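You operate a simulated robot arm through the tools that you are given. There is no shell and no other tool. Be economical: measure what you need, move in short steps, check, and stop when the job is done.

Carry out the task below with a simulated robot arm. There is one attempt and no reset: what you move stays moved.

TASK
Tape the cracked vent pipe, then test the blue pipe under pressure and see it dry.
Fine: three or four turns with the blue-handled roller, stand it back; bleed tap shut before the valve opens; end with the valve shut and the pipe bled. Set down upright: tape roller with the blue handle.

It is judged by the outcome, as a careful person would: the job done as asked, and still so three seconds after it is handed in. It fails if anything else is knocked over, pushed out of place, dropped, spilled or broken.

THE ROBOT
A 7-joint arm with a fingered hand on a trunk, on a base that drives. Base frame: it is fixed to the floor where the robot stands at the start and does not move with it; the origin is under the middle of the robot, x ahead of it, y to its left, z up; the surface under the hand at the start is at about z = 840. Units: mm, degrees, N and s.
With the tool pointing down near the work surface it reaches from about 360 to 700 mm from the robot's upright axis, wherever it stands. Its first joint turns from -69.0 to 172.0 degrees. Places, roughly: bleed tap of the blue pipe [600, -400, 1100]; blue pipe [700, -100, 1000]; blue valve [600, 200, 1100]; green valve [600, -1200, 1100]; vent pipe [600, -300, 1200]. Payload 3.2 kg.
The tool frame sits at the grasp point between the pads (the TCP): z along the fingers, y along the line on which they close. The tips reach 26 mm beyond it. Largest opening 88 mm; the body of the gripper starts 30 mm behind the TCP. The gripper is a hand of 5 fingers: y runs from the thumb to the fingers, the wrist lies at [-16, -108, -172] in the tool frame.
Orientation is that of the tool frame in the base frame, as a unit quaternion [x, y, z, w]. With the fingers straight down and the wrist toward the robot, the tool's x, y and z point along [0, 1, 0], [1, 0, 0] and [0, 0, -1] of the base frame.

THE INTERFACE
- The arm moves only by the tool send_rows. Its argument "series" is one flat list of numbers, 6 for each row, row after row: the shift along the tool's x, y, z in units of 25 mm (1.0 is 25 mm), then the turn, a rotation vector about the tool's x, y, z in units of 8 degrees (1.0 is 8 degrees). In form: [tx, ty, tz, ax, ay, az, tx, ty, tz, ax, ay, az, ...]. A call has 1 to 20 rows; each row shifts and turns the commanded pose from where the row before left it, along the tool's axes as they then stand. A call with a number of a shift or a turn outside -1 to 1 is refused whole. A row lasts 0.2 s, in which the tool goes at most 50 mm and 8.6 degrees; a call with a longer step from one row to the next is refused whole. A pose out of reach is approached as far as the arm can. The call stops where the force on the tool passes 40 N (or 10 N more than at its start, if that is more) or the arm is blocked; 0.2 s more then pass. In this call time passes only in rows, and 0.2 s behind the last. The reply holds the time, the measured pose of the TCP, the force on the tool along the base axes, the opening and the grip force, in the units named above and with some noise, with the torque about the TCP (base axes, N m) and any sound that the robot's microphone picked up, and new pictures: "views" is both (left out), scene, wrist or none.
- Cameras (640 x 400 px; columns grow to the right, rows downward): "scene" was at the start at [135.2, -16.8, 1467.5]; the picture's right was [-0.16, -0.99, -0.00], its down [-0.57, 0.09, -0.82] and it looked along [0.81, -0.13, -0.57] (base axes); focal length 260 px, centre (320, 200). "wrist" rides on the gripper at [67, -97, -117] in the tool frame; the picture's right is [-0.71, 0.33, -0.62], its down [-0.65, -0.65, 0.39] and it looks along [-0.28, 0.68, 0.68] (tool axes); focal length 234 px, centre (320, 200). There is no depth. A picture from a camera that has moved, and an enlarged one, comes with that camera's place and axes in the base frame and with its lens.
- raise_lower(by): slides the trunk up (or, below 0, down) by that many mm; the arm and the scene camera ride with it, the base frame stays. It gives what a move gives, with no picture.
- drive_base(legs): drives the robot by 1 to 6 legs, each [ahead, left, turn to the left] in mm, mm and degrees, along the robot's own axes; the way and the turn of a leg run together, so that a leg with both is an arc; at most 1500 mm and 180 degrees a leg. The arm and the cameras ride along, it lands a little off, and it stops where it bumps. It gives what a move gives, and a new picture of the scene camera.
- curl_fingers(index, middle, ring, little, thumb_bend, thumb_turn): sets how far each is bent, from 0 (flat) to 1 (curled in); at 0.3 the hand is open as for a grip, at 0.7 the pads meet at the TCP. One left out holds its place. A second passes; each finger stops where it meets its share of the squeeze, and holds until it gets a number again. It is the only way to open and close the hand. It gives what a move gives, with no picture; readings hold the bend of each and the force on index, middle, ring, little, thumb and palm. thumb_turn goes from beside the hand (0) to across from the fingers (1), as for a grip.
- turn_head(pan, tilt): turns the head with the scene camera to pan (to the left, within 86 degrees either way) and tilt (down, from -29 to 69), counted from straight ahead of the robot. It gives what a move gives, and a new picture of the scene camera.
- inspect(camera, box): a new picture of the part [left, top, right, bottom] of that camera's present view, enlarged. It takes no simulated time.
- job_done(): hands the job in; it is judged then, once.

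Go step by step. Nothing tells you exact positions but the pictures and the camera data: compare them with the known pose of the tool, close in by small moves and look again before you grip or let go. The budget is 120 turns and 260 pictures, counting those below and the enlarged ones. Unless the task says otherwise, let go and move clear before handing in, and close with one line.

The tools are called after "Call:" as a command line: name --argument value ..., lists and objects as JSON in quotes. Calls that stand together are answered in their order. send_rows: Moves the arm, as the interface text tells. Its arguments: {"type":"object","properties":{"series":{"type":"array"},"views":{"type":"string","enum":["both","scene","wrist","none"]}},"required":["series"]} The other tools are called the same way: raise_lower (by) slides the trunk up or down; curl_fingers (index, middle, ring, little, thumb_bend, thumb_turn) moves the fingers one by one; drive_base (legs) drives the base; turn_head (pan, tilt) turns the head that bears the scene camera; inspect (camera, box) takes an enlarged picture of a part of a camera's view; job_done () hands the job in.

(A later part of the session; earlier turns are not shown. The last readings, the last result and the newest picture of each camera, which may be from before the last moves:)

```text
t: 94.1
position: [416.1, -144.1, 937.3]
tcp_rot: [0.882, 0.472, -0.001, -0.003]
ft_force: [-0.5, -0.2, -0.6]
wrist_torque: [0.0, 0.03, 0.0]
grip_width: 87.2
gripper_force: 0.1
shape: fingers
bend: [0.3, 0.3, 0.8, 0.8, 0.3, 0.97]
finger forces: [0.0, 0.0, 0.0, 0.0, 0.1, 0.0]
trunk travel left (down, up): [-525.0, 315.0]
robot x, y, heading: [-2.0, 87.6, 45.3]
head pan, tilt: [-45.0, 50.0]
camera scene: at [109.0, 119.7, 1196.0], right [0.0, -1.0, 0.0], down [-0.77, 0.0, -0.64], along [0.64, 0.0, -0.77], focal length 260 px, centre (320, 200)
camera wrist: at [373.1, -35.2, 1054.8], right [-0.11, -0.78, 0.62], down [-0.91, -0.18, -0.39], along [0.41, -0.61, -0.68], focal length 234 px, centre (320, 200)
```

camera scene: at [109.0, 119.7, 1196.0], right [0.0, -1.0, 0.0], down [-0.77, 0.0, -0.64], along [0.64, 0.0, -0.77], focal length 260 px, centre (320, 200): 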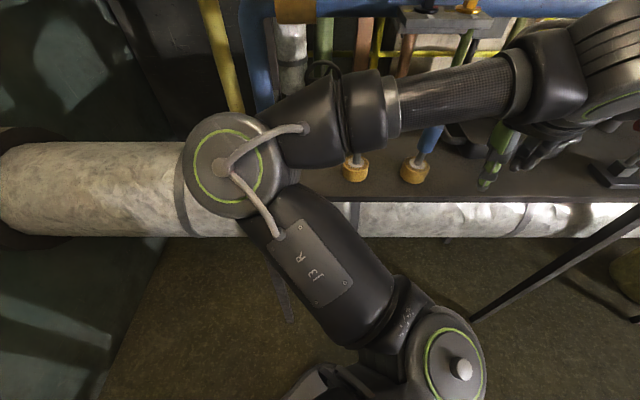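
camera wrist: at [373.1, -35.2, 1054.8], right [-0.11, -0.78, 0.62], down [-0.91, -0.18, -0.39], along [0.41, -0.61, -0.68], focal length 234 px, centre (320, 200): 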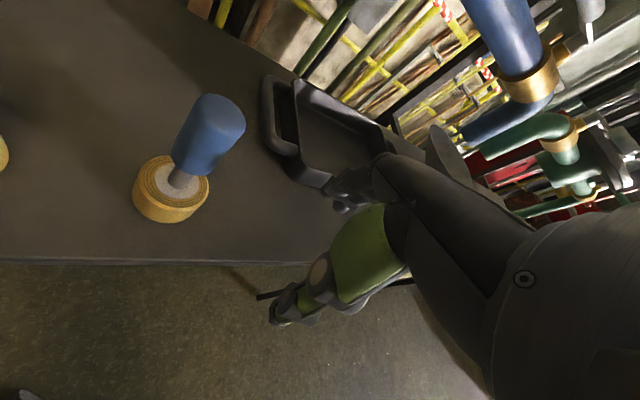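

The roller stands back upright. Next is the bleed tap: I'll back the base off, raise the trunk, and approach the tap with only the index finger extended, to sweep the lever.

Call:
drive_base --legs '[[-70, 71, 0]]'

Call:
raise_lower --by 315

Call:
curl_fingers --index 0.2 --middle 1 --ring 1 --little 1 --thumb_bend 1 --thumb_turn 0.5

Call:
inspect --camera "wrist" --box '[180, 100, 500, 300]'

Call:
turn_head --pan -45 --tilt 35

```text
t: 95.3
position: [319.3, -202.3, 937.3]
tcp_rot: [0.895, 0.446, 0.0, -0.003]
ft_force: [-1.5, -1.3, -1.1]
wrist_torque: [0.08, -0.06, 0.02]
grip_width: 87.7
gripper_force: 0.1
shape: fingers
bend: [0.3, 0.3, 0.8, 0.8, 0.3, 0.97]
finger forces: [0.0, 0.0, 0.0, 0.0, 0.0, 0.1]
trunk travel left (down, up): [-525.0, 315.0]
robot x, y, heading: [-81.5, 50.9, 42.2]
head pan, tilt: [-45.0, 50.0]
camera scene: at [26.9, 77.2, 1196.1], right [-0.05, -1.0, 0.0], down [-0.76, 0.04, -0.64], along [0.64, -0.03, -0.77], focal length 260 px, centre (320, 200)
```

scene: 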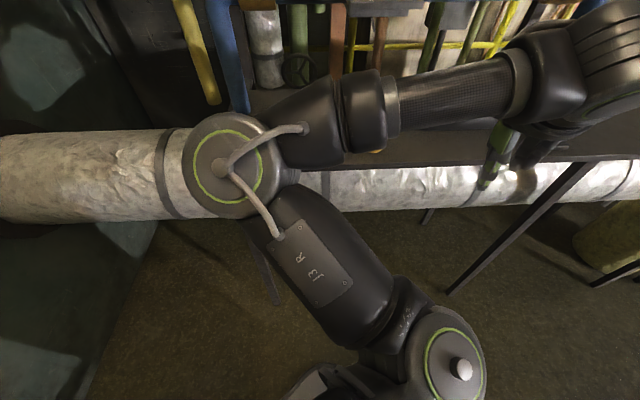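

```text
t: 98.4
position: [320.0, -203.6, 1251.8]
tcp_rot: [0.895, 0.447, -0.001, -0.002]
ft_force: [-0.3, -0.8, -0.2]
wrist_torque: [0.01, -0.03, 0.03]
grip_width: 87.5
gripper_force: 0.1
shape: fingers
bend: [0.3, 0.3, 0.8, 0.8, 0.3, 0.97]
finger forces: [0.1, 0.0, 0.0, 0.1, 0.1, 0.1]
trunk travel left (down, up): [-840.0, 0.0]
robot x, y, heading: [-84.3, 50.3, 42.0]
head pan, tilt: [-45.0, 50.0]
```

```text
t: 99.4
position: [320.3, -203.1, 1253.7]
tcp_rot: [0.895, 0.447, -0.002, -0.002]
ft_force: [-0.2, 0.4, -0.8]
wrist_torque: [0.03, 0.02, 0.01]
grip_width: 27.1
gripper_force: 0.1
shape: fingers
bend: [0.2, 1.0, 1.0, 1.0, 1.0, 0.52]
finger forces: [0.0, 0.0, 0.0, 0.0, 0.0, 0.0]
trunk travel left (down, up): [-840.0, 0.0]
robot x, y, heading: [-81.7, 51.0, 41.8]
head pan, tilt: [-45.0, 50.0]
```

```text
2.00 times, centred on (340, 200) of wrist
camera zoom: at [282.3, -91.6, 1370.0], right [-0.16, -0.77, 0.62], down [-0.91, -0.13, -0.39], along [0.37, -0.63, -0.68], focal length 468 px, centre (280, 200)
```

zoom: 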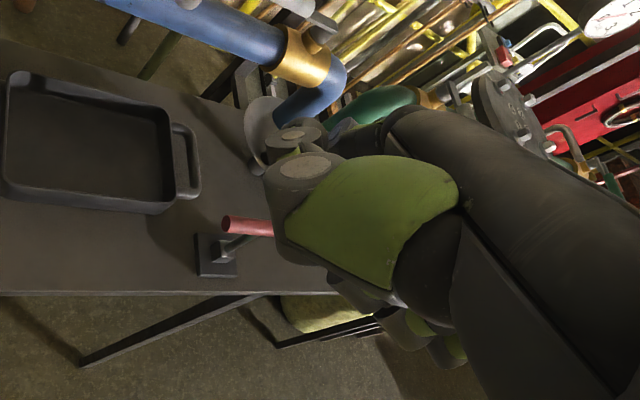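

```text
t: 100.2
position: [319.5, -201.4, 1251.7]
tcp_rot: [0.895, 0.447, -0.002, -0.002]
ft_force: [0.1, -0.3, -0.3]
wrist_torque: [-0.04, 0.01, 0.01]
grip_width: 27.0
gripper_force: 0.1
shape: fingers
bend: [0.2, 1.0, 1.0, 1.0, 1.0, 0.52]
finger forces: [0.1, 0.1, 0.0, 0.0, 0.1, 0.1]
trunk travel left (down, up): [-840.0, 0.0]
robot x, y, heading: [-83.1, 49.8, 42.0]
head pan, tilt: [-45.0, 35.0]
camera scene: at [38.2, 77.0, 1532.6], right [-0.05, -1.0, 0.0], down [-0.57, 0.03, -0.82], along [0.82, -0.04, -0.57], focal length 260 px, centre (320, 200)
```

scene: 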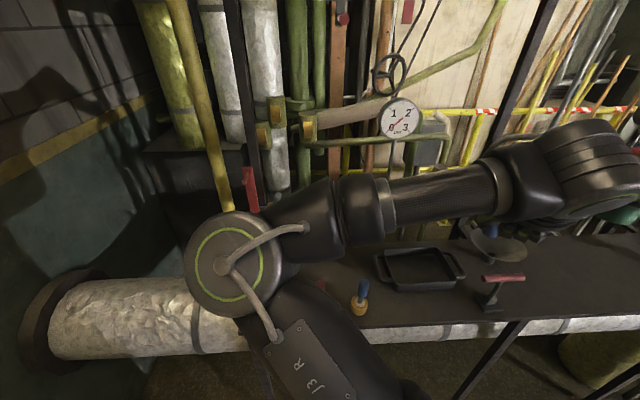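

The base landed a bit short but nothing was disturbed. I'll drive so the hand is in front of the bleed tap, and look closely at it.

Call:
drive_base --legs '[[33, -202, 0]]'

Call:
turn_head --pan -65 --tilt 28

Call:
inspect --camera "wrist" --box '[160, 60, 480, 260]'

```text
t: 101.8
position: [480.3, -331.2, 1252.6]
tcp_rot: [0.894, 0.447, -0.001, -0.003]
ft_force: [-0.2, -0.1, -0.2]
wrist_torque: [0.01, 0.04, -0.02]
grip_width: 27.0
gripper_force: 0.1
shape: fingers
bend: [0.2, 1.0, 1.0, 1.0, 1.0, 0.52]
finger forces: [0.0, 0.0, 0.0, 0.0, 0.0, 0.1]
trunk travel left (down, up): [-840.0, 0.0]
robot x, y, heading: [74.6, -78.7, 42.0]
head pan, tilt: [-45.0, 35.0]
camera scene: at [197.9, -51.7, 1532.7], right [-0.05, -1.0, 0.0], down [-0.57, 0.03, -0.82], along [0.82, -0.04, -0.57], focal length 260 px, centre (320, 200)
```

scene: 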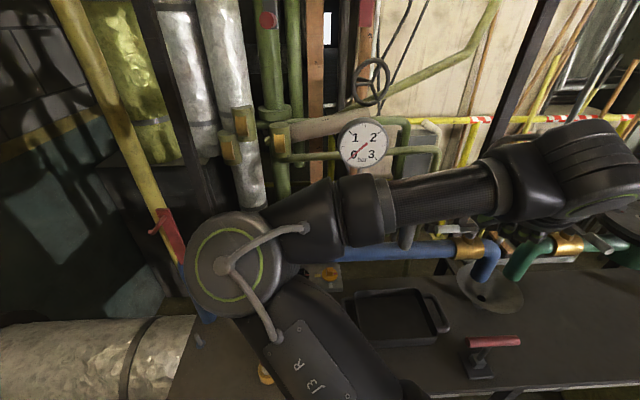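

```text
t: 102.6
position: [480.6, -331.5, 1251.7]
tcp_rot: [0.894, 0.448, 0.0, -0.003]
ft_force: [0.6, -0.5, 0.1]
wrist_torque: [-0.03, 0.0, -0.03]
grip_width: 26.8
gripper_force: 0.0
shape: fingers
bend: [0.2, 1.0, 1.0, 1.0, 1.0, 0.52]
finger forces: [0.1, 0.0, 0.1, 0.0, 0.1, 0.1]
trunk travel left (down, up): [-840.0, 0.0]
robot x, y, heading: [73.7, -77.7, 42.0]
head pan, tilt: [-65.0, 28.0]
camera scene: at [194.5, -82.9, 1543.6], right [-0.39, -0.92, 0.0], down [-0.43, 0.18, -0.88], along [0.81, -0.34, -0.47], focal length 260 px, centre (320, 200)
```

scene: 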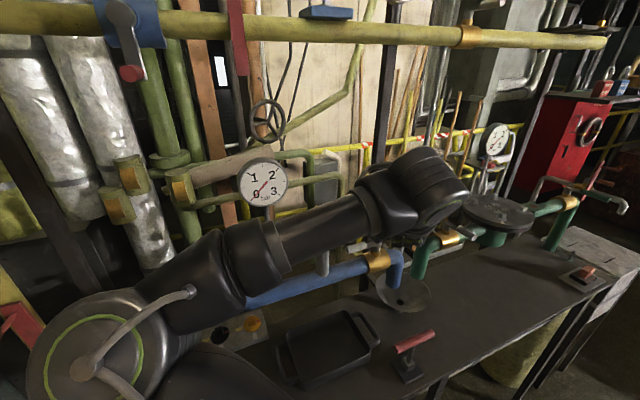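

```text
2.00 times, centred on (320, 160) of wrist
camera zoom: at [442.8, -220.0, 1370.0], right [-0.16, -0.77, 0.62], down [-0.91, -0.13, -0.39], along [0.38, -0.63, -0.68], focal length 468 px, centre (320, 280)
```

zoom: 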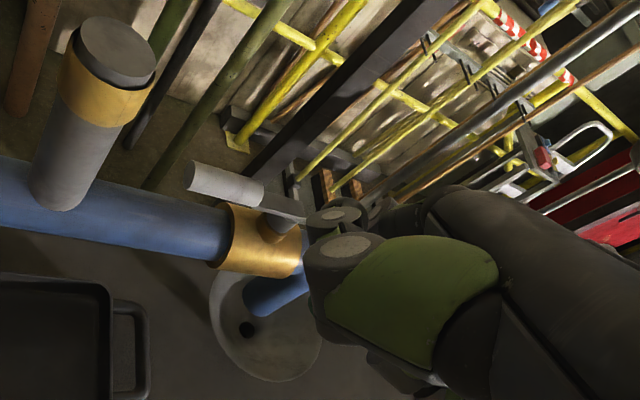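

Call:
curl_fingers --index 0.15 --thumb_bend 1 --thumb_turn 0

Call:
inspect --camera "wrist" --box '[160, 60, 480, 260]'

Call:
inspect --camera "scene" --box '[340, 130, 500, 270]'

```text
t: 103.6
position: [479.7, -330.8, 1253.1]
tcp_rot: [0.894, 0.448, -0.001, -0.002]
ft_force: [-0.4, 0.5, -0.1]
wrist_torque: [0.01, -0.02, -0.01]
grip_width: 36.1
gripper_force: 0.1
shape: fingers
bend: [0.15, 1.0, 1.0, 1.0, 1.0, 0.0]
finger forces: [0.0, 0.1, 0.1, 0.1, 0.0, 0.1]
trunk travel left (down, up): [-840.0, 0.0]
robot x, y, heading: [70.1, -78.6, 42.1]
head pan, tilt: [-65.0, 28.0]
```

```text
2.00 times, centred on (320, 160) of wrist
camera zoom: at [442.9, -220.2, 1370.0], right [-0.16, -0.77, 0.62], down [-0.91, -0.13, -0.39], along [0.38, -0.63, -0.68], focal length 468 px, centre (320, 280)
```

zoom: 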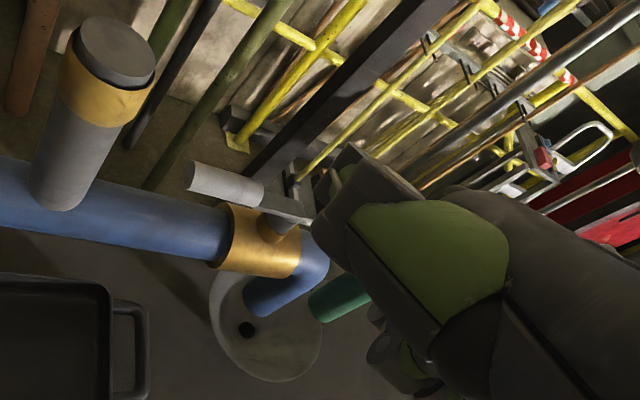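

```text
2.86 times, centred on (420, 200) of scene
camera zoom: at [194.6, -83.2, 1543.6], right [-0.39, -0.92, 0.0], down [-0.43, 0.18, -0.88], along [0.81, -0.34, -0.47], focal length 742 px, centre (34, 200)
```

zoom: 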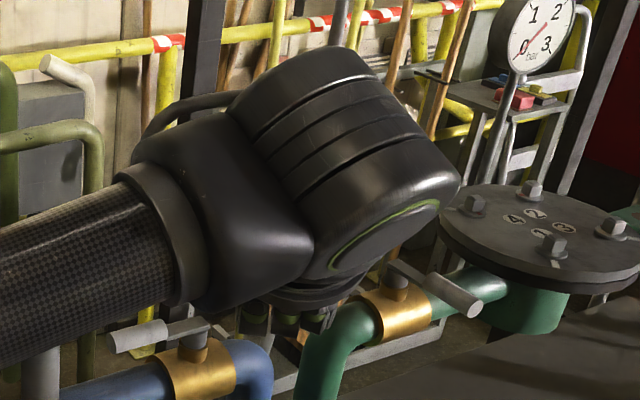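

The hand in this yaw would foul the vent. I'll re-head the robot by +50° (fingers then bear roughly straight ahead) and use the ring and little fingers as a hook behind the lever.

Call:
drive_base --legs '[[-74, 67, 0], [0, 0, 50], [-400, -50, 0]]'

Call:
curl_fingers --index 1 --middle 1 --ring 0.3 --little 0.3 --thumb_bend 0.3 --thumb_turn 0.97

Call:
turn_head --pan -80 --tilt 30

Call:
inspect --camera "wrist" --box '[0, 0, 640, 400]'

```text
t: 109.1
position: [492.8, -325.2, 1252.6]
tcp_rot: [0.619, 0.785, -0.002, -0.001]
ft_force: [1.0, 0.4, -0.3]
wrist_torque: [0.04, 0.0, 0.0]
grip_width: 36.1
gripper_force: 0.1
shape: fingers
bend: [0.15, 1.0, 1.0, 1.0, 1.0, 0.0]
finger forces: [0.0, 0.1, 0.1, 0.0, 0.1, 0.0]
trunk travel left (down, up): [-840.0, 0.0]
robot x, y, heading: [37.6, -473.5, 92.0]
head pan, tilt: [-65.0, 28.0]
camera scene: at [117.2, -385.0, 1543.6], right [0.46, -0.89, 0.0], down [-0.42, -0.21, -0.88], along [0.79, 0.4, -0.47], focal length 260 px, centre (320, 200)
```

scene: 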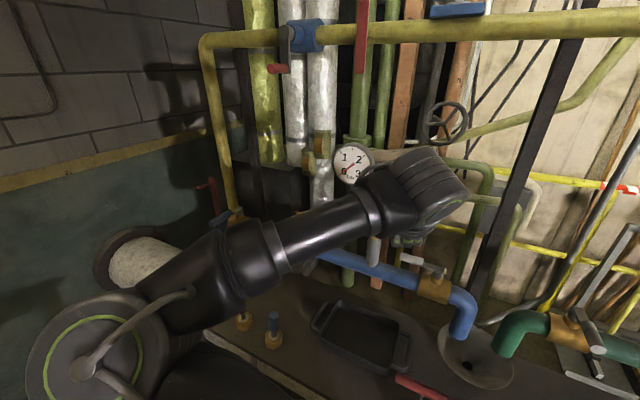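

```text
t: 110.1
position: [493.2, -326.1, 1252.0]
tcp_rot: [0.62, 0.784, -0.003, -0.001]
ft_force: [-0.1, -0.1, -0.1]
wrist_torque: [-0.04, 0.02, -0.01]
grip_width: 56.8
gripper_force: 0.1
shape: fingers
bend: [1.0, 1.0, 0.3, 0.3, 0.3, 0.94]
finger forces: [0.0, 0.0, 0.1, 0.1, 0.1, 0.1]
trunk travel left (down, up): [-840.0, 0.0]
robot x, y, heading: [38.1, -476.7, 92.1]
head pan, tilt: [-65.0, 28.0]
```

```text
t: 110.9
position: [493.3, -325.8, 1252.6]
tcp_rot: [0.62, 0.784, -0.003, -0.001]
ft_force: [-0.1, -0.5, -0.1]
wrist_torque: [-0.04, 0.0, 0.04]
grip_width: 56.9
gripper_force: 0.0
shape: fingers
bend: [1.0, 1.0, 0.3, 0.3, 0.3, 0.94]
finger forces: [0.0, 0.0, 0.0, 0.1, 0.0, 0.0]
trunk travel left (down, up): [-840.0, 0.0]
robot x, y, heading: [43.2, -474.5, 92.3]
head pan, tilt: [-80.0, 30.0]
camera scene: at [124.5, -408.0, 1540.5], right [0.21, -0.98, 0.0], down [-0.49, -0.11, -0.87], along [0.85, 0.18, -0.5], focal length 260 px, centre (320, 200)
```

scene: 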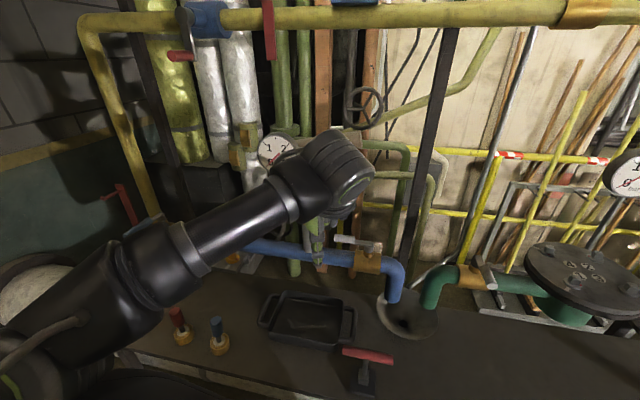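

```text
1.00 times, centred on (320, 200) of wrist (not enlarged: the box is as wide or as high as the picture)
camera zoom: at [383.8, -283.4, 1370.0], right [0.49, -0.61, 0.62], down [-0.49, -0.78, -0.39], along [0.72, -0.11, -0.68], focal length 234 px, centre (320, 200)
```

zoom: 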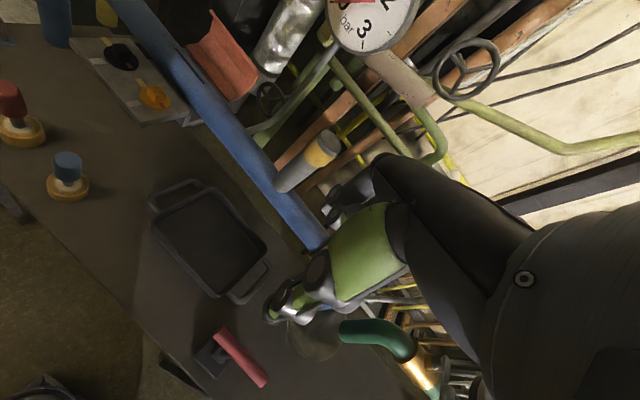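

Good view now. I'll zoom on the tap and hand.

Call:
inspect --camera "scene" --box '[280, 180, 440, 310]'

Call:
inspect --camera "scene" --box '[90, 160, 250, 290]'

```text
3.08 times, centred on (360, 245) of scene
camera zoom: at [124.5, -408.0, 1540.5], right [0.21, -0.98, 0.0], down [-0.49, -0.11, -0.87], along [0.85, 0.18, -0.5], focal length 799 px, centre (197, 62)
```

zoom: 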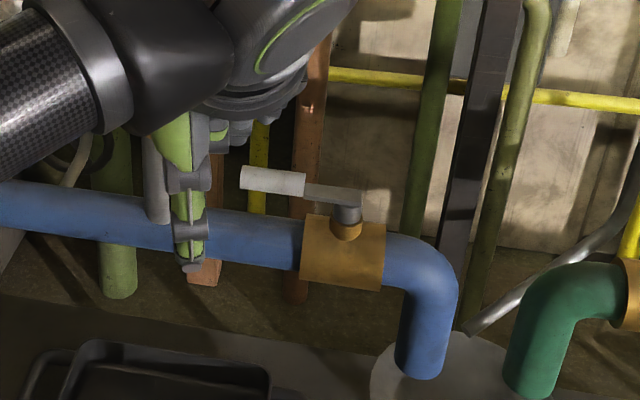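

```text
3.08 times, centred on (170, 225) of scene
camera zoom: at [124.5, -408.0, 1540.5], right [0.21, -0.98, 0.0], down [-0.49, -0.11, -0.87], along [0.85, 0.18, -0.5], focal length 799 px, centre (782, 123)
```

zoom: 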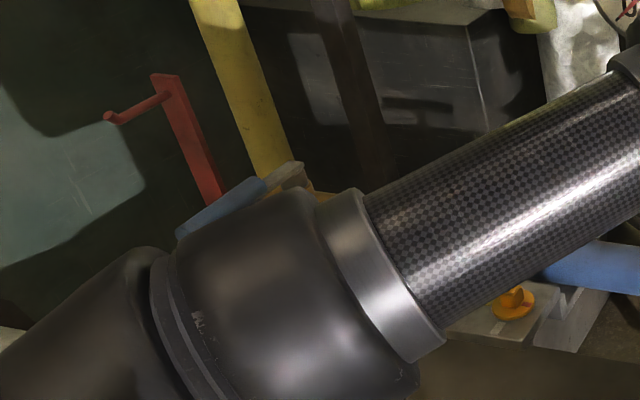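

Tap geometry: stem ≈(622,-422), grip from y≈-340 to -389, z≈1147. I'll move above the lever so it sits between the thumb (front) and the ring and little fingers (behind).

Call:
send_rows --series '[-0.5, 0.895, 0, 0, 0, 0, -0.5, 0.895, 0, 0, 0, 0, -0.5, 0.895, 0, 0, 0, 0, -0.5, 0.895, 0, 0, 0, 0]' --views "wrist"

Call:
inspect --camera "scene" --box '[280, 180, 440, 310]'

Call:
inspect --camera "wrist" --box '[240, 100, 480, 340]'

```text
t: 111.9
position: [594.0, -353.7, 1251.6]
tcp_rot: [0.62, 0.784, -0.002, -0.002]
ft_force: [-0.2, 0.1, -0.1]
wrist_torque: [0.0, 0.01, 0.01]
grip_width: 57.0
gripper_force: 0.0
shape: fingers
bend: [1.0, 1.0, 0.3, 0.3, 0.3, 0.94]
finger forces: [0.0, 0.0, 0.1, 0.0, 0.0, 0.0]
trunk travel left (down, up): [-840.0, 0.0]
robot x, y, heading: [41.0, -473.0, 92.1]
head pan, tilt: [-80.0, 30.0]
camera wrist: at [485.6, -312.0, 1368.9], right [0.49, -0.61, 0.62], down [-0.49, -0.78, -0.39], along [0.72, -0.11, -0.68], focal length 234 px, centre (320, 200)
```

wrist: 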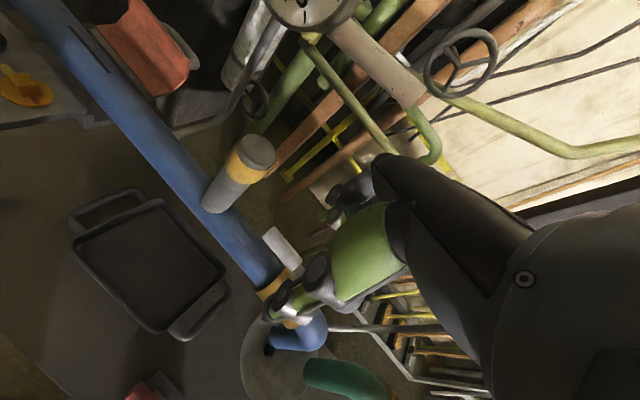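

```text
3.08 times, centred on (360, 245) of scene
camera zoom: at [126.8, -408.8, 1540.3], right [0.21, -0.98, 0.0], down [-0.49, -0.1, -0.87], along [0.85, 0.18, -0.5], focal length 799 px, centre (197, 62)
```

zoom: 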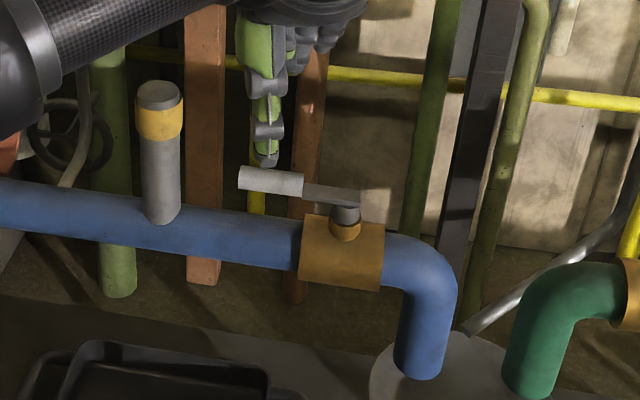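

```text
1.67 times, centred on (360, 220) of wrist
camera zoom: at [485.6, -312.0, 1368.9], right [0.49, -0.61, 0.62], down [-0.49, -0.78, -0.39], along [0.72, -0.11, -0.68], focal length 390 px, centre (253, 167)
```

zoom: 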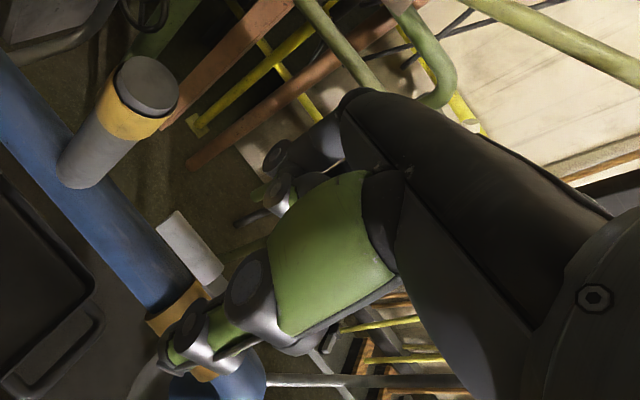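

Call:
send_rows --series '[0, 0, 0.8, 0, 0, 0, 0, 0, 0.8, 0, 0, 0, 0, 0, 0.8, 0, 0, 0, 0, 0, 0.7, 0, 0, 0]' --views "wrist"

Call:
inspect --camera "scene" --box '[280, 180, 440, 310]'

Call:
inspect --camera "wrist" --box '[240, 100, 480, 340]'

```text
t: 112.9
position: [592.6, -352.8, 1175.2]
tcp_rot: [0.619, 0.785, -0.003, -0.002]
ft_force: [-0.4, 1.8, -0.2]
wrist_torque: [0.0, -0.01, 0.0]
grip_width: 56.8
gripper_force: 0.0
shape: fingers
bend: [1.0, 1.0, 0.3, 0.3, 0.3, 0.94]
finger forces: [0.0, 0.0, 0.0, 0.0, 0.1, 0.0]
trunk travel left (down, up): [-840.0, 0.0]
robot x, y, heading: [40.9, -476.9, 92.6]
head pan, tilt: [-80.0, 30.0]
camera wrist: at [483.2, -311.5, 1291.5], right [0.49, -0.61, 0.62], down [-0.49, -0.78, -0.39], along [0.72, -0.12, -0.68], focal length 234 px, centre (320, 200)
```

wrist: 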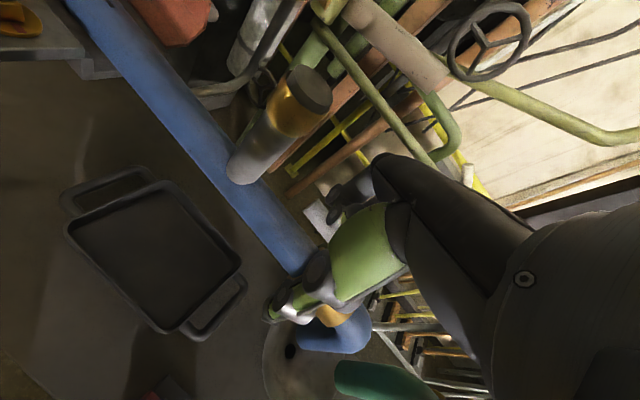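

```text
3.08 times, centred on (360, 245) of scene
camera zoom: at [125.2, -408.0, 1540.4], right [0.21, -0.98, 0.0], down [-0.49, -0.11, -0.87], along [0.85, 0.18, -0.5], focal length 799 px, centre (197, 62)
```

zoom: 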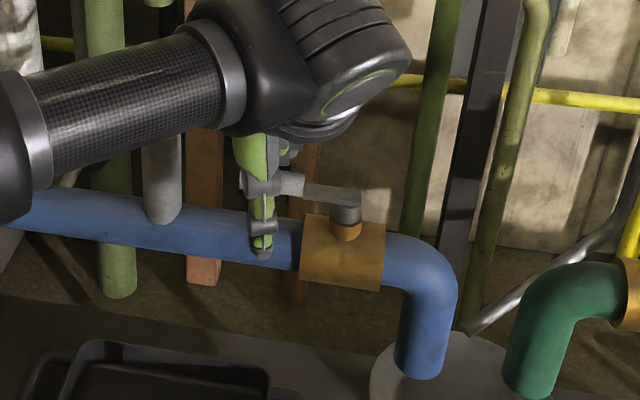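

```text
1.67 times, centred on (360, 220) of wrist
camera zoom: at [483.2, -311.5, 1291.5], right [0.49, -0.61, 0.62], down [-0.49, -0.78, -0.39], along [0.72, -0.12, -0.68], focal length 390 px, centre (253, 167)
```

zoom: 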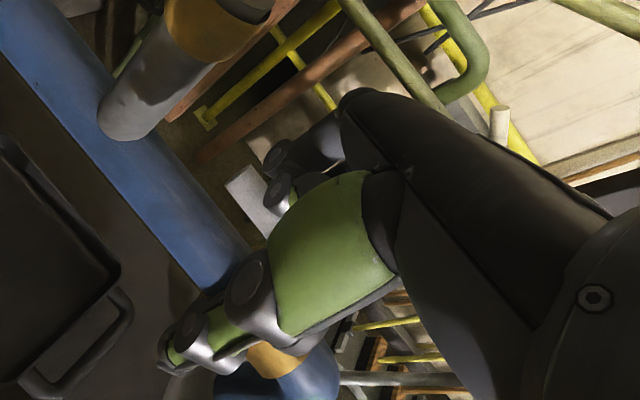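

Call:
send_rows --series '[0, 0, 0.5, 0, 0, 0, 0, 0, 0.4, 0, 0, 0]' --views "none"

Call:
inspect --camera "wrist" --box '[280, 140, 420, 280]'

```text
t: 113.5
position: [592.1, -354.3, 1151.8]
tcp_rot: [0.62, 0.785, -0.002, -0.003]
ft_force: [0.2, -0.8, 0.3]
wrist_torque: [0.04, 0.01, 0.0]
grip_width: 56.7
gripper_force: 0.0
shape: fingers
bend: [1.0, 1.0, 0.3, 0.3, 0.3, 0.94]
finger forces: [0.0, 0.0, 0.0, 0.0, 0.0, 0.0]
trunk travel left (down, up): [-840.0, 0.0]
robot x, y, heading: [41.8, -471.4, 92.2]
head pan, tilt: [-80.0, 30.0]
```

```text
2.86 times, centred on (350, 210) of wrist
camera zoom: at [482.7, -311.4, 1269.4], right [0.49, -0.61, 0.62], down [-0.49, -0.78, -0.39], along [0.72, -0.11, -0.68], focal length 669 px, centre (234, 171)
```

zoom: 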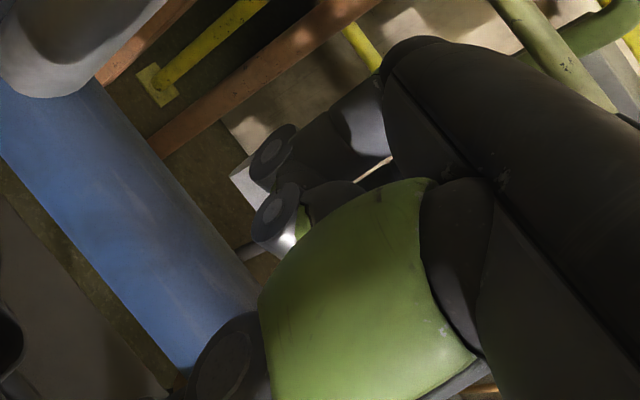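

The lever is in the gap. I'll pull it around the stem in an arc, first to about 45°, and check.

Call:
send_rows --series '[0.06, -0.17, 0, 0, 0, 0, 0.06, -0.17, 0, 0, 0, 0, 0.08, -0.25, 0, 0, 0, 0, 0.08, -0.25, 0, 0, 0, 0, 0.015, -0.265, 0, 0, 0, 0, 0.015, -0.265, 0, 0, 0, 0, -0.055, -0.26, 0, 0, 0, 0, -0.055, -0.26, 0, 0, 0, 0]' --views "none"

Call:
inspect --camera "scene" --box '[280, 180, 440, 310]'

Call:
inspect --camera "wrist" --box '[240, 100, 480, 340]'

```text
t: 115.3
position: [544.2, -359.3, 1152.4]
tcp_rot: [0.62, 0.785, -0.002, -0.002]
ft_force: [3.5, 0.9, 1.5]
wrist_torque: [-0.02, -0.1, 0.11]
grip_width: 56.8
gripper_force: 1.8
shape: fingers
bend: [1.0, 1.0, 0.29, 0.3, 0.3, 0.94]
finger forces: [0.0, 0.0, 1.6, 0.9, 0.1, 0.0]
trunk travel left (down, up): [-840.0, 0.0]
robot x, y, heading: [40.8, -473.7, 92.0]
head pan, tilt: [-80.0, 30.0]
```

```text
3.08 times, centred on (360, 245) of scene
camera zoom: at [124.9, -408.1, 1540.5], right [0.21, -0.98, 0.0], down [-0.49, -0.11, -0.87], along [0.85, 0.18, -0.5], focal length 799 px, centre (197, 62)
```

zoom: 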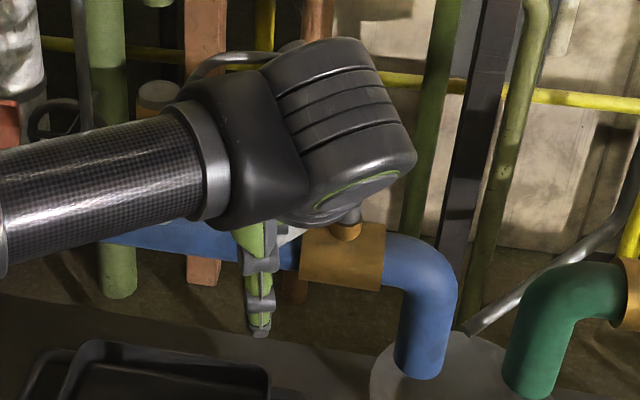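

```text
1.67 times, centred on (360, 220) of wrist
camera zoom: at [435.2, -317.4, 1269.8], right [0.49, -0.61, 0.62], down [-0.49, -0.78, -0.39], along [0.72, -0.11, -0.68], focal length 390 px, centre (253, 167)
```

zoom: 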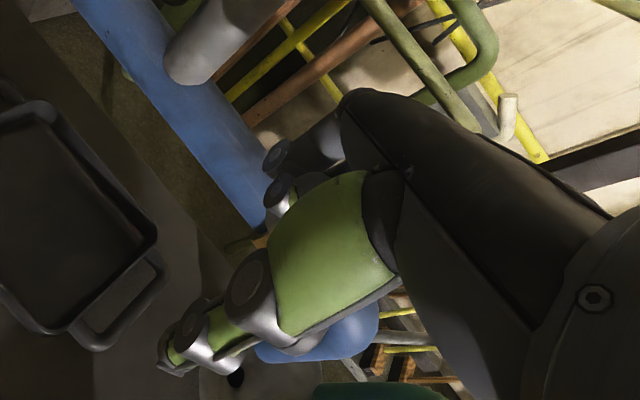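

The lever moves lightly (about 2 N on the fingers). I'll continue the arc.

Call:
send_rows --series '[-0.12, -0.24, 0, 0, 0, 0, -0.12, -0.24, 0, 0, 0, 0, -0.18, -0.2, 0, 0, 0, 0, -0.18, -0.2, 0, 0, 0, 0, -0.22, -0.15, 0, 0, 0, 0, -0.22, -0.15, 0, 0, 0, 0]' --views "none"

Call:
inspect --camera "scene" --box '[280, 180, 440, 310]'

Call:
inspect --camera "wrist" --box '[200, 100, 440, 340]'

```text
t: 116.7
position: [521.1, -389.0, 1152.0]
tcp_rot: [0.62, 0.785, -0.003, -0.001]
ft_force: [1.7, 3.8, 1.4]
wrist_torque: [-0.04, -0.09, 0.24]
grip_width: 56.8
gripper_force: 2.1
shape: fingers
bend: [1.0, 1.0, 0.29, 0.29, 0.3, 0.94]
finger forces: [0.0, 0.0, 3.3, 1.3, 0.0, 0.0]
trunk travel left (down, up): [-840.0, 0.0]
robot x, y, heading: [39.8, -475.9, 92.3]
head pan, tilt: [-80.0, 30.0]
```

```text
3.08 times, centred on (360, 245) of scene
camera zoom: at [124.9, -405.9, 1540.3], right [0.21, -0.98, 0.0], down [-0.49, -0.11, -0.87], along [0.85, 0.18, -0.5], focal length 799 px, centre (197, 62)
```

zoom: 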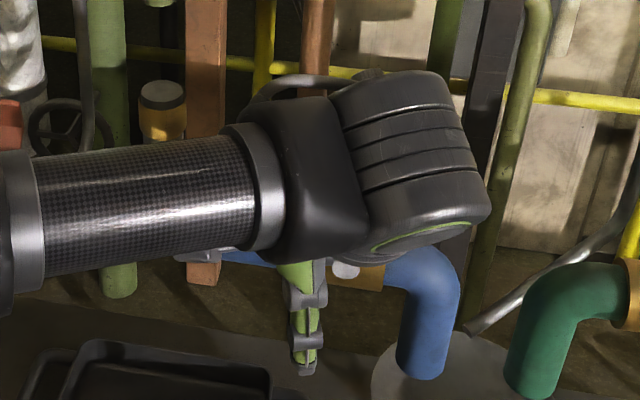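

```text
1.67 times, centred on (320, 220) of wrist
camera zoom: at [412.6, -347.2, 1269.4], right [0.49, -0.61, 0.62], down [-0.49, -0.78, -0.39], along [0.72, -0.11, -0.68], focal length 390 px, centre (320, 167)
```

zoom: 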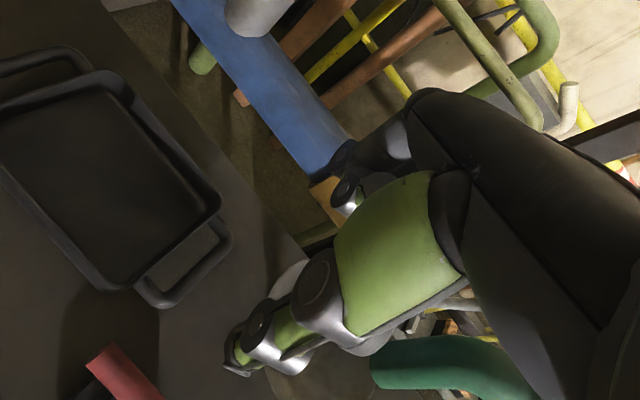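

The lever end is now seen at about (538,-422), pointing straight at the robot and across the pipe. I'll nudge against the stop to confirm.

Call:
send_rows --series '[-0.19, -0.046, 0, 0, 0, 0, -0.1, -0.02, 0, 0, 0, 0]' --views "none"

Call:
inspect --camera "scene" --box '[300, 220, 420, 310]'

```text
t: 117.3
position: [522.4, -393.9, 1151.7]
tcp_rot: [0.619, 0.785, -0.003, -0.001]
ft_force: [1.0, 13.4, 1.2]
wrist_torque: [0.05, -0.04, 0.68]
grip_width: 56.9
gripper_force: 5.6
shape: fingers
bend: [1.0, 1.0, 0.28, 0.3, 0.3, 0.94]
finger forces: [0.0, 0.0, 11.1, 0.0, 0.1, 0.0]
trunk travel left (down, up): [-840.0, 0.0]
robot x, y, heading: [41.6, -473.9, 92.1]
head pan, tilt: [-80.0, 30.0]
```

```text
4.44 times, centred on (360, 265) of scene
camera zoom: at [124.5, -403.0, 1540.2], right [0.21, -0.98, 0.0], down [-0.49, -0.11, -0.87], along [0.85, 0.18, -0.5], focal length 1155 px, centre (142, -89)
```

zoom: 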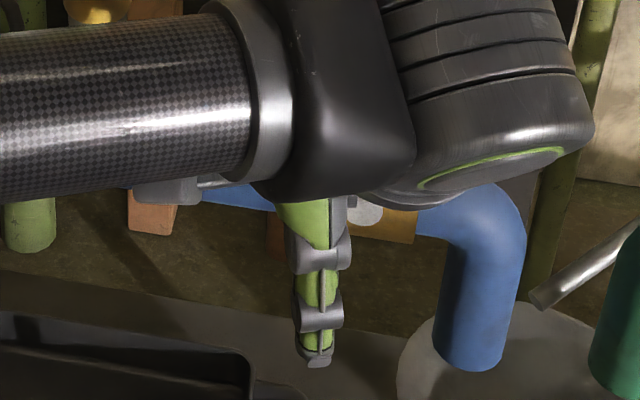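

The stop is reached (13 N), so the tap is shut. I'll lift clear and verify.

Call:
send_rows --series '[0.47, 0.11, 0, 0, 0, 0, 0, 0, -0.9, 0, 0, 0, 0, 0, -0.9, 0, 0, 0, 0, 0, -0.9, 0, 0, 0, 0, 0, -0.9, 0, 0, 0, 0, 0, -0.9, 0, 0, 0, 0.9, -0.2, 0, 0, 0, 0, 0.9, -0.2, 0, 0, 0, 0]' --views "none"

Call:
inspect --camera "scene" --box '[280, 180, 440, 310]'

Call:
turn_head --pan -40 --tilt 25

Call:
inspect --camera "scene" --box '[80, 160, 320, 320]'

```text
t: 119.1
position: [501.7, -344.3, 1265.0]
tcp_rot: [0.62, 0.784, -0.002, -0.003]
ft_force: [0.8, 1.1, -0.1]
wrist_torque: [-0.02, 0.01, 0.01]
grip_width: 56.9
gripper_force: 0.0
shape: fingers
bend: [1.0, 1.0, 0.3, 0.3, 0.3, 0.94]
finger forces: [0.1, 0.1, 0.0, 0.1, 0.1, 0.0]
trunk travel left (down, up): [-840.0, 0.0]
robot x, y, heading: [39.7, -471.9, 91.9]
head pan, tilt: [-80.0, 30.0]
```

```text
3.08 times, centred on (360, 245) of scene
camera zoom: at [123.7, -407.0, 1540.5], right [0.21, -0.98, 0.0], down [-0.49, -0.11, -0.87], along [0.85, 0.18, -0.5], focal length 799 px, centre (197, 62)
```

zoom: 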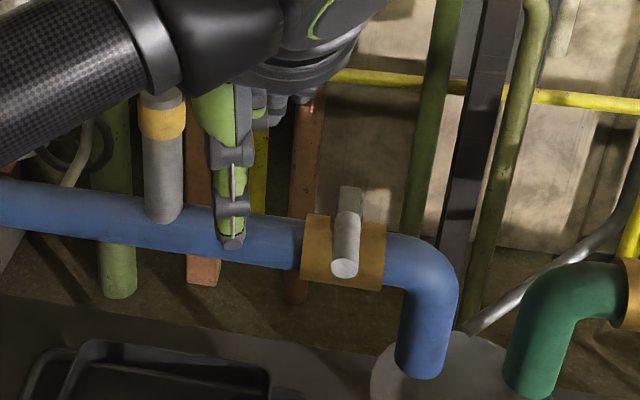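

```text
t: 120.2
position: [502.8, -345.8, 1264.9]
tcp_rot: [0.62, 0.785, -0.001, -0.002]
ft_force: [0.4, 0.9, -1.1]
wrist_torque: [0.03, 0.0, -0.01]
grip_width: 57.0
gripper_force: 0.1
shape: fingers
bend: [1.0, 1.0, 0.3, 0.3, 0.3, 0.94]
finger forces: [0.0, 0.0, 0.0, 0.1, 0.1, 0.1]
trunk travel left (down, up): [-840.0, 0.0]
robot x, y, heading: [42.7, -474.0, 92.2]
head pan, tilt: [-40.0, 25.0]
camera scene: at [92.7, -354.4, 1548.4], right [0.79, -0.61, 0.0], down [-0.26, -0.33, -0.91], along [0.56, 0.72, -0.42], focal length 260 px, centre (320, 200)
```

scene: 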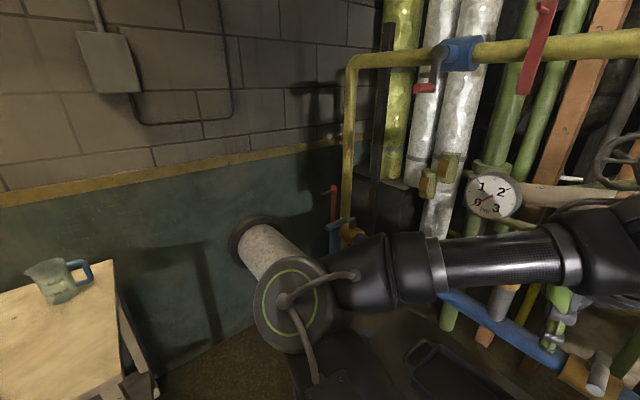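

```text
2.50 times, centred on (200, 240) of scene
camera zoom: at [92.7, -354.4, 1548.4], right [0.79, -0.61, 0.0], down [-0.26, -0.33, -0.91], along [0.56, 0.72, -0.42], focal length 650 px, centre (620, 100)
```

zoom: 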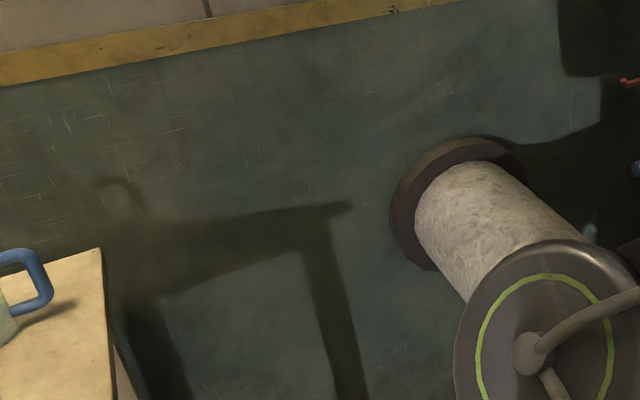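

The tap is shut, pointing across the pipe. There's also a side table with a jug to the left, which I must keep clear of. Now I'll look at the blue valve.

Call:
inspect --camera "scene" --box '[300, 170, 400, 260]'

Call:
inspect --camera "scene" --box '[390, 0, 560, 130]'

```text
4.44 times, centred on (350, 215) of scene
camera zoom: at [92.7, -354.4, 1548.4], right [0.79, -0.61, 0.0], down [-0.26, -0.33, -0.91], along [0.56, 0.72, -0.42], focal length 1155 px, centre (187, 133)
```

zoom: 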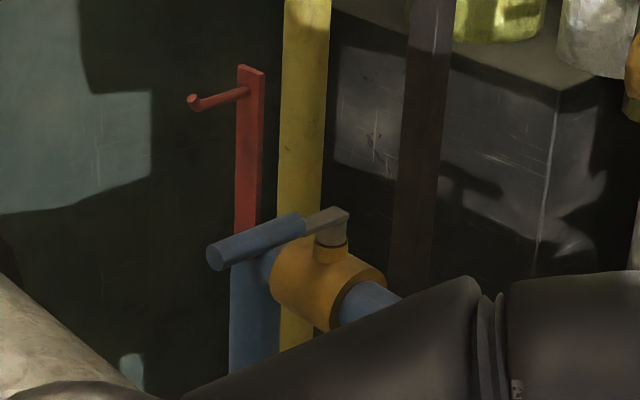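

```text
3.08 times, centred on (475, 65) of scene
camera zoom: at [92.7, -354.4, 1548.4], right [0.79, -0.61, 0.0], down [-0.26, -0.33, -0.91], along [0.56, 0.72, -0.42], focal length 799 px, centre (-157, 615)
```

zoom: 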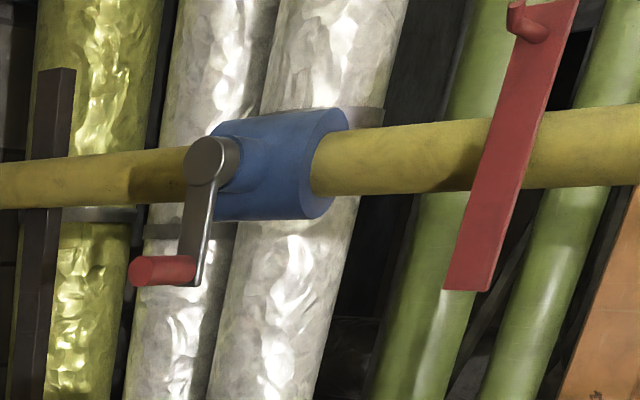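

The blue valve's lever (stem ≈(622,159)) points at the robot, so it is shut, and a red hook plate stands left of it. It should swing right to open. I'll drive along the bench to bring the hand to its left front.

Call:
drive_base --legs '[[536, 28, 0]]'

Call:
turn_head --pan -75 --tilt 30

Call:
inspect --camera "wrist" --box '[0, 0, 640, 400]'

```text
t: 123.3
position: [454.2, 183.1, 1265.5]
tcp_rot: [0.621, 0.784, -0.002, -0.002]
ft_force: [0.0, 0.3, -0.1]
wrist_torque: [0.0, 0.0, -0.01]
grip_width: 56.9
gripper_force: 0.1
shape: fingers
bend: [1.0, 1.0, 0.3, 0.3, 0.3, 0.94]
finger forces: [0.0, 0.0, 0.0, 0.0, 0.0, 0.1]
trunk travel left (down, up): [-840.0, 0.0]
robot x, y, heading: [-8.8, 57.4, 92.4]
head pan, tilt: [-40.0, 25.0]
camera scene: at [44.7, 175.1, 1548.5], right [0.79, -0.61, 0.0], down [-0.26, -0.33, -0.91], along [0.56, 0.72, -0.42], focal length 260 px, centre (320, 200)
```

scene: 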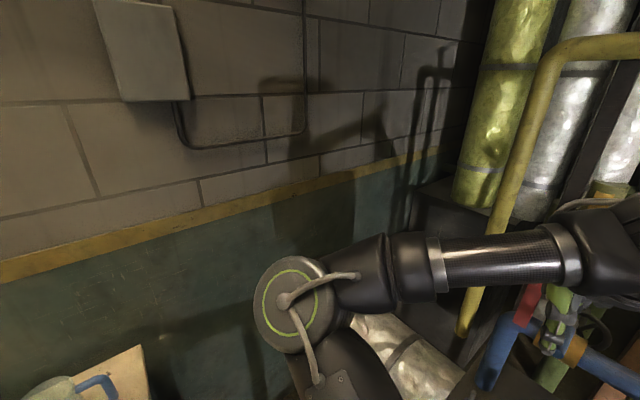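

```text
t: 124.3
position: [454.7, 184.0, 1264.1]
tcp_rot: [0.62, 0.785, -0.001, -0.003]
ft_force: [0.3, -0.2, 0.5]
wrist_torque: [0.01, 0.0, 0.01]
grip_width: 57.3
gripper_force: 0.1
shape: fingers
bend: [1.0, 1.0, 0.3, 0.3, 0.3, 0.94]
finger forces: [0.0, 0.0, 0.1, 0.0, 0.1, 0.0]
trunk travel left (down, up): [-840.0, 0.0]
robot x, y, heading: [-8.0, 56.4, 92.2]
head pan, tilt: [-75.0, 30.0]
camera scene: at [74.5, 129.4, 1540.5], right [0.3, -0.96, 0.0], down [-0.48, -0.15, -0.87], along [0.83, 0.26, -0.5], focal length 260 px, centre (320, 200)
```

scene: 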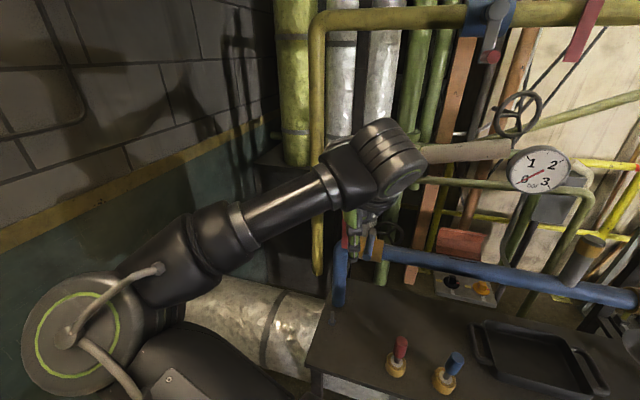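

```text
1.00 times, centred on (320, 200) of wrist (not enlarged: the box is as wide or as high as the picture)
camera zoom: at [345.0, 225.6, 1382.0], right [0.49, -0.61, 0.62], down [-0.49, -0.78, -0.39], along [0.72, -0.11, -0.68], focal length 234 px, centre (320, 200)
```

zoom: 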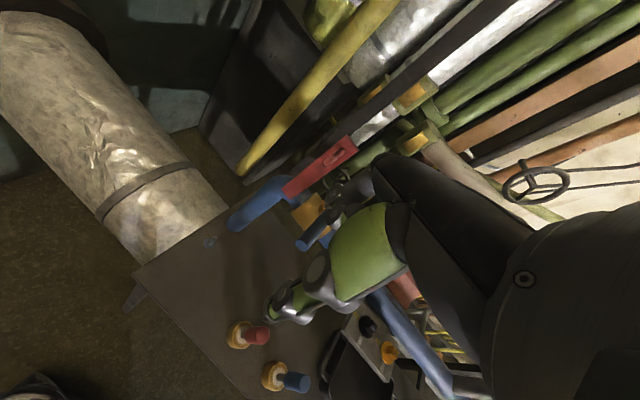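

Call:
inspect --camera "wrist" --box '[220, 120, 380, 270]'

Call:
inspect --camera "scene" --box '[310, 190, 420, 300]'

```text
2.67 times, centred on (300, 195) of wrist
camera zoom: at [345.0, 225.6, 1382.0], right [0.49, -0.61, 0.62], down [-0.49, -0.78, -0.39], along [0.72, -0.11, -0.68], focal length 624 px, centre (373, 213)
```

zoom: 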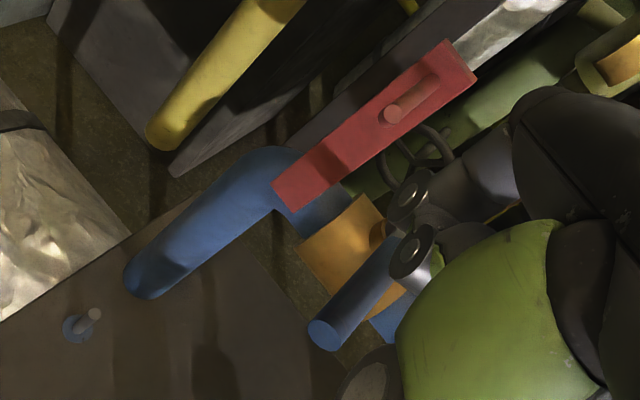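

```text
3.64 times, centred on (365, 245) of scene
camera zoom: at [74.5, 129.4, 1540.5], right [0.3, -0.96, 0.0], down [-0.48, -0.15, -0.87], along [0.83, 0.26, -0.5], focal length 945 px, centre (156, 36)
```

zoom: 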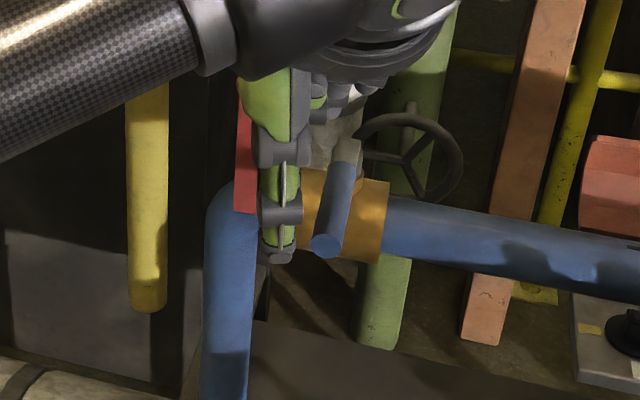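

Both views give the lever's grip end at (512,162,1152) and its stem at (622,159). I'll place the ring and little fingers just left of the grip and lower.

Call:
send_rows --series '[0.35, 0.74, 0, 0, 0, 0, 0.35, 0.74, 0, 0, 0, 0, 0, 0, 0.86, 0, 0, 0, 0, 0, 0.86, 0, 0, 0, 0, 0, 0.86, 0, 0, 0, 0, 0, 0.86, 0, 0, 0, 0, 0, 0.86, 0, 0, 0]' --views "none"

Call:
inspect --camera "wrist" --box '[220, 120, 420, 320]'

Call:
inspect --camera "scene" --box '[310, 190, 420, 300]'

```text
t: 125.9
position: [485.8, 210.6, 1157.5]
tcp_rot: [0.62, 0.785, -0.002, -0.001]
ft_force: [-0.3, 0.1, 0.2]
wrist_torque: [-0.02, 0.01, -0.03]
grip_width: 57.0
gripper_force: 0.1
shape: fingers
bend: [1.0, 1.0, 0.3, 0.3, 0.3, 0.94]
finger forces: [0.0, 0.0, 0.0, 0.0, 0.0, 0.0]
trunk travel left (down, up): [-840.0, 0.0]
robot x, y, heading: [-8.5, 58.3, 92.1]
head pan, tilt: [-75.0, 30.0]
```

```text
2.00 times, centred on (320, 220) of wrist
camera zoom: at [376.1, 251.6, 1274.0], right [0.49, -0.61, 0.62], down [-0.49, -0.78, -0.39], along [0.72, -0.12, -0.68], focal length 468 px, centre (320, 160)
```

zoom: 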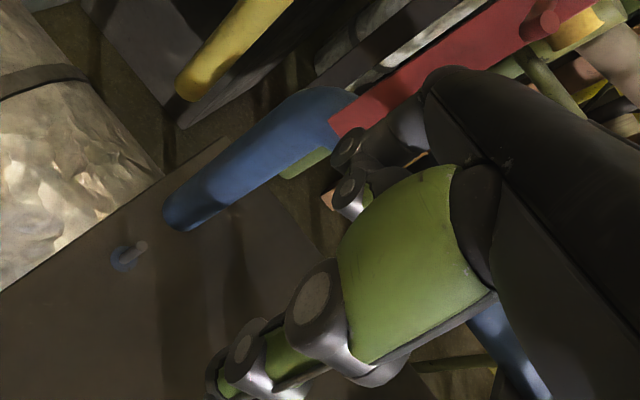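

```text
3.64 times, centred on (365, 245) of scene
camera zoom: at [74.8, 129.6, 1540.5], right [0.3, -0.96, 0.0], down [-0.48, -0.15, -0.87], along [0.83, 0.26, -0.5], focal length 945 px, centre (156, 36)
```

zoom: 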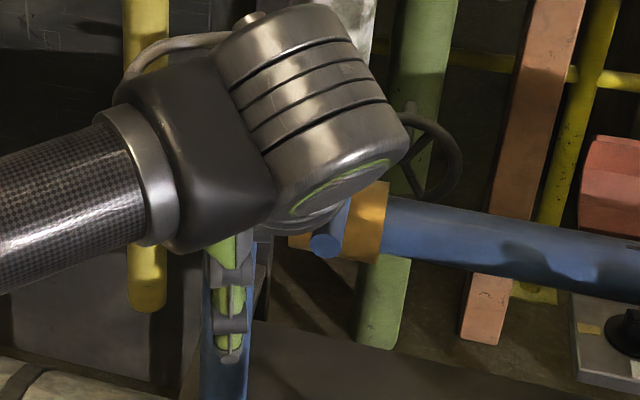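

In position left of the grip, tap shut. I'll push the lever to the right, starting gently.

Call:
send_rows --series '[-0.27, -0.054, 0, 0, 0, 0, -0.27, -0.054, 0, 0, 0, 0, -0.405, -0.147, 0, 0, 0, 0, -0.405, -0.147, 0, 0, 0, 0]' --views "none"

Call:
inspect --camera "scene" --box '[310, 190, 420, 300]'

```text
t: 126.9
position: [484.7, 173.2, 1155.7]
tcp_rot: [0.62, 0.784, -0.002, -0.002]
ft_force: [-0.6, 1.5, 0.4]
wrist_torque: [0.01, -0.01, 0.09]
grip_width: 56.9
gripper_force: 0.8
shape: fingers
bend: [1.0, 1.0, 0.3, 0.3, 0.3, 0.94]
finger forces: [0.0, 0.1, 1.3, 0.3, 0.0, 0.1]
trunk travel left (down, up): [-840.0, 0.0]
robot x, y, heading: [-6.8, 56.1, 92.3]
head pan, tilt: [-75.0, 30.0]
```

```text
3.64 times, centred on (365, 245) of scene
camera zoom: at [75.2, 128.9, 1540.5], right [0.3, -0.96, 0.0], down [-0.48, -0.15, -0.87], along [0.83, 0.26, -0.5], focal length 945 px, centre (156, 36)
```

zoom: 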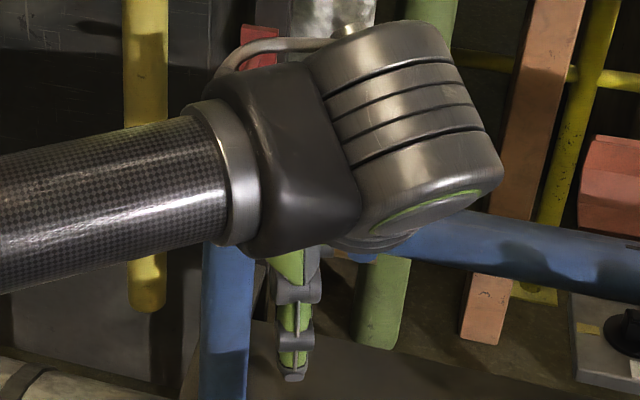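

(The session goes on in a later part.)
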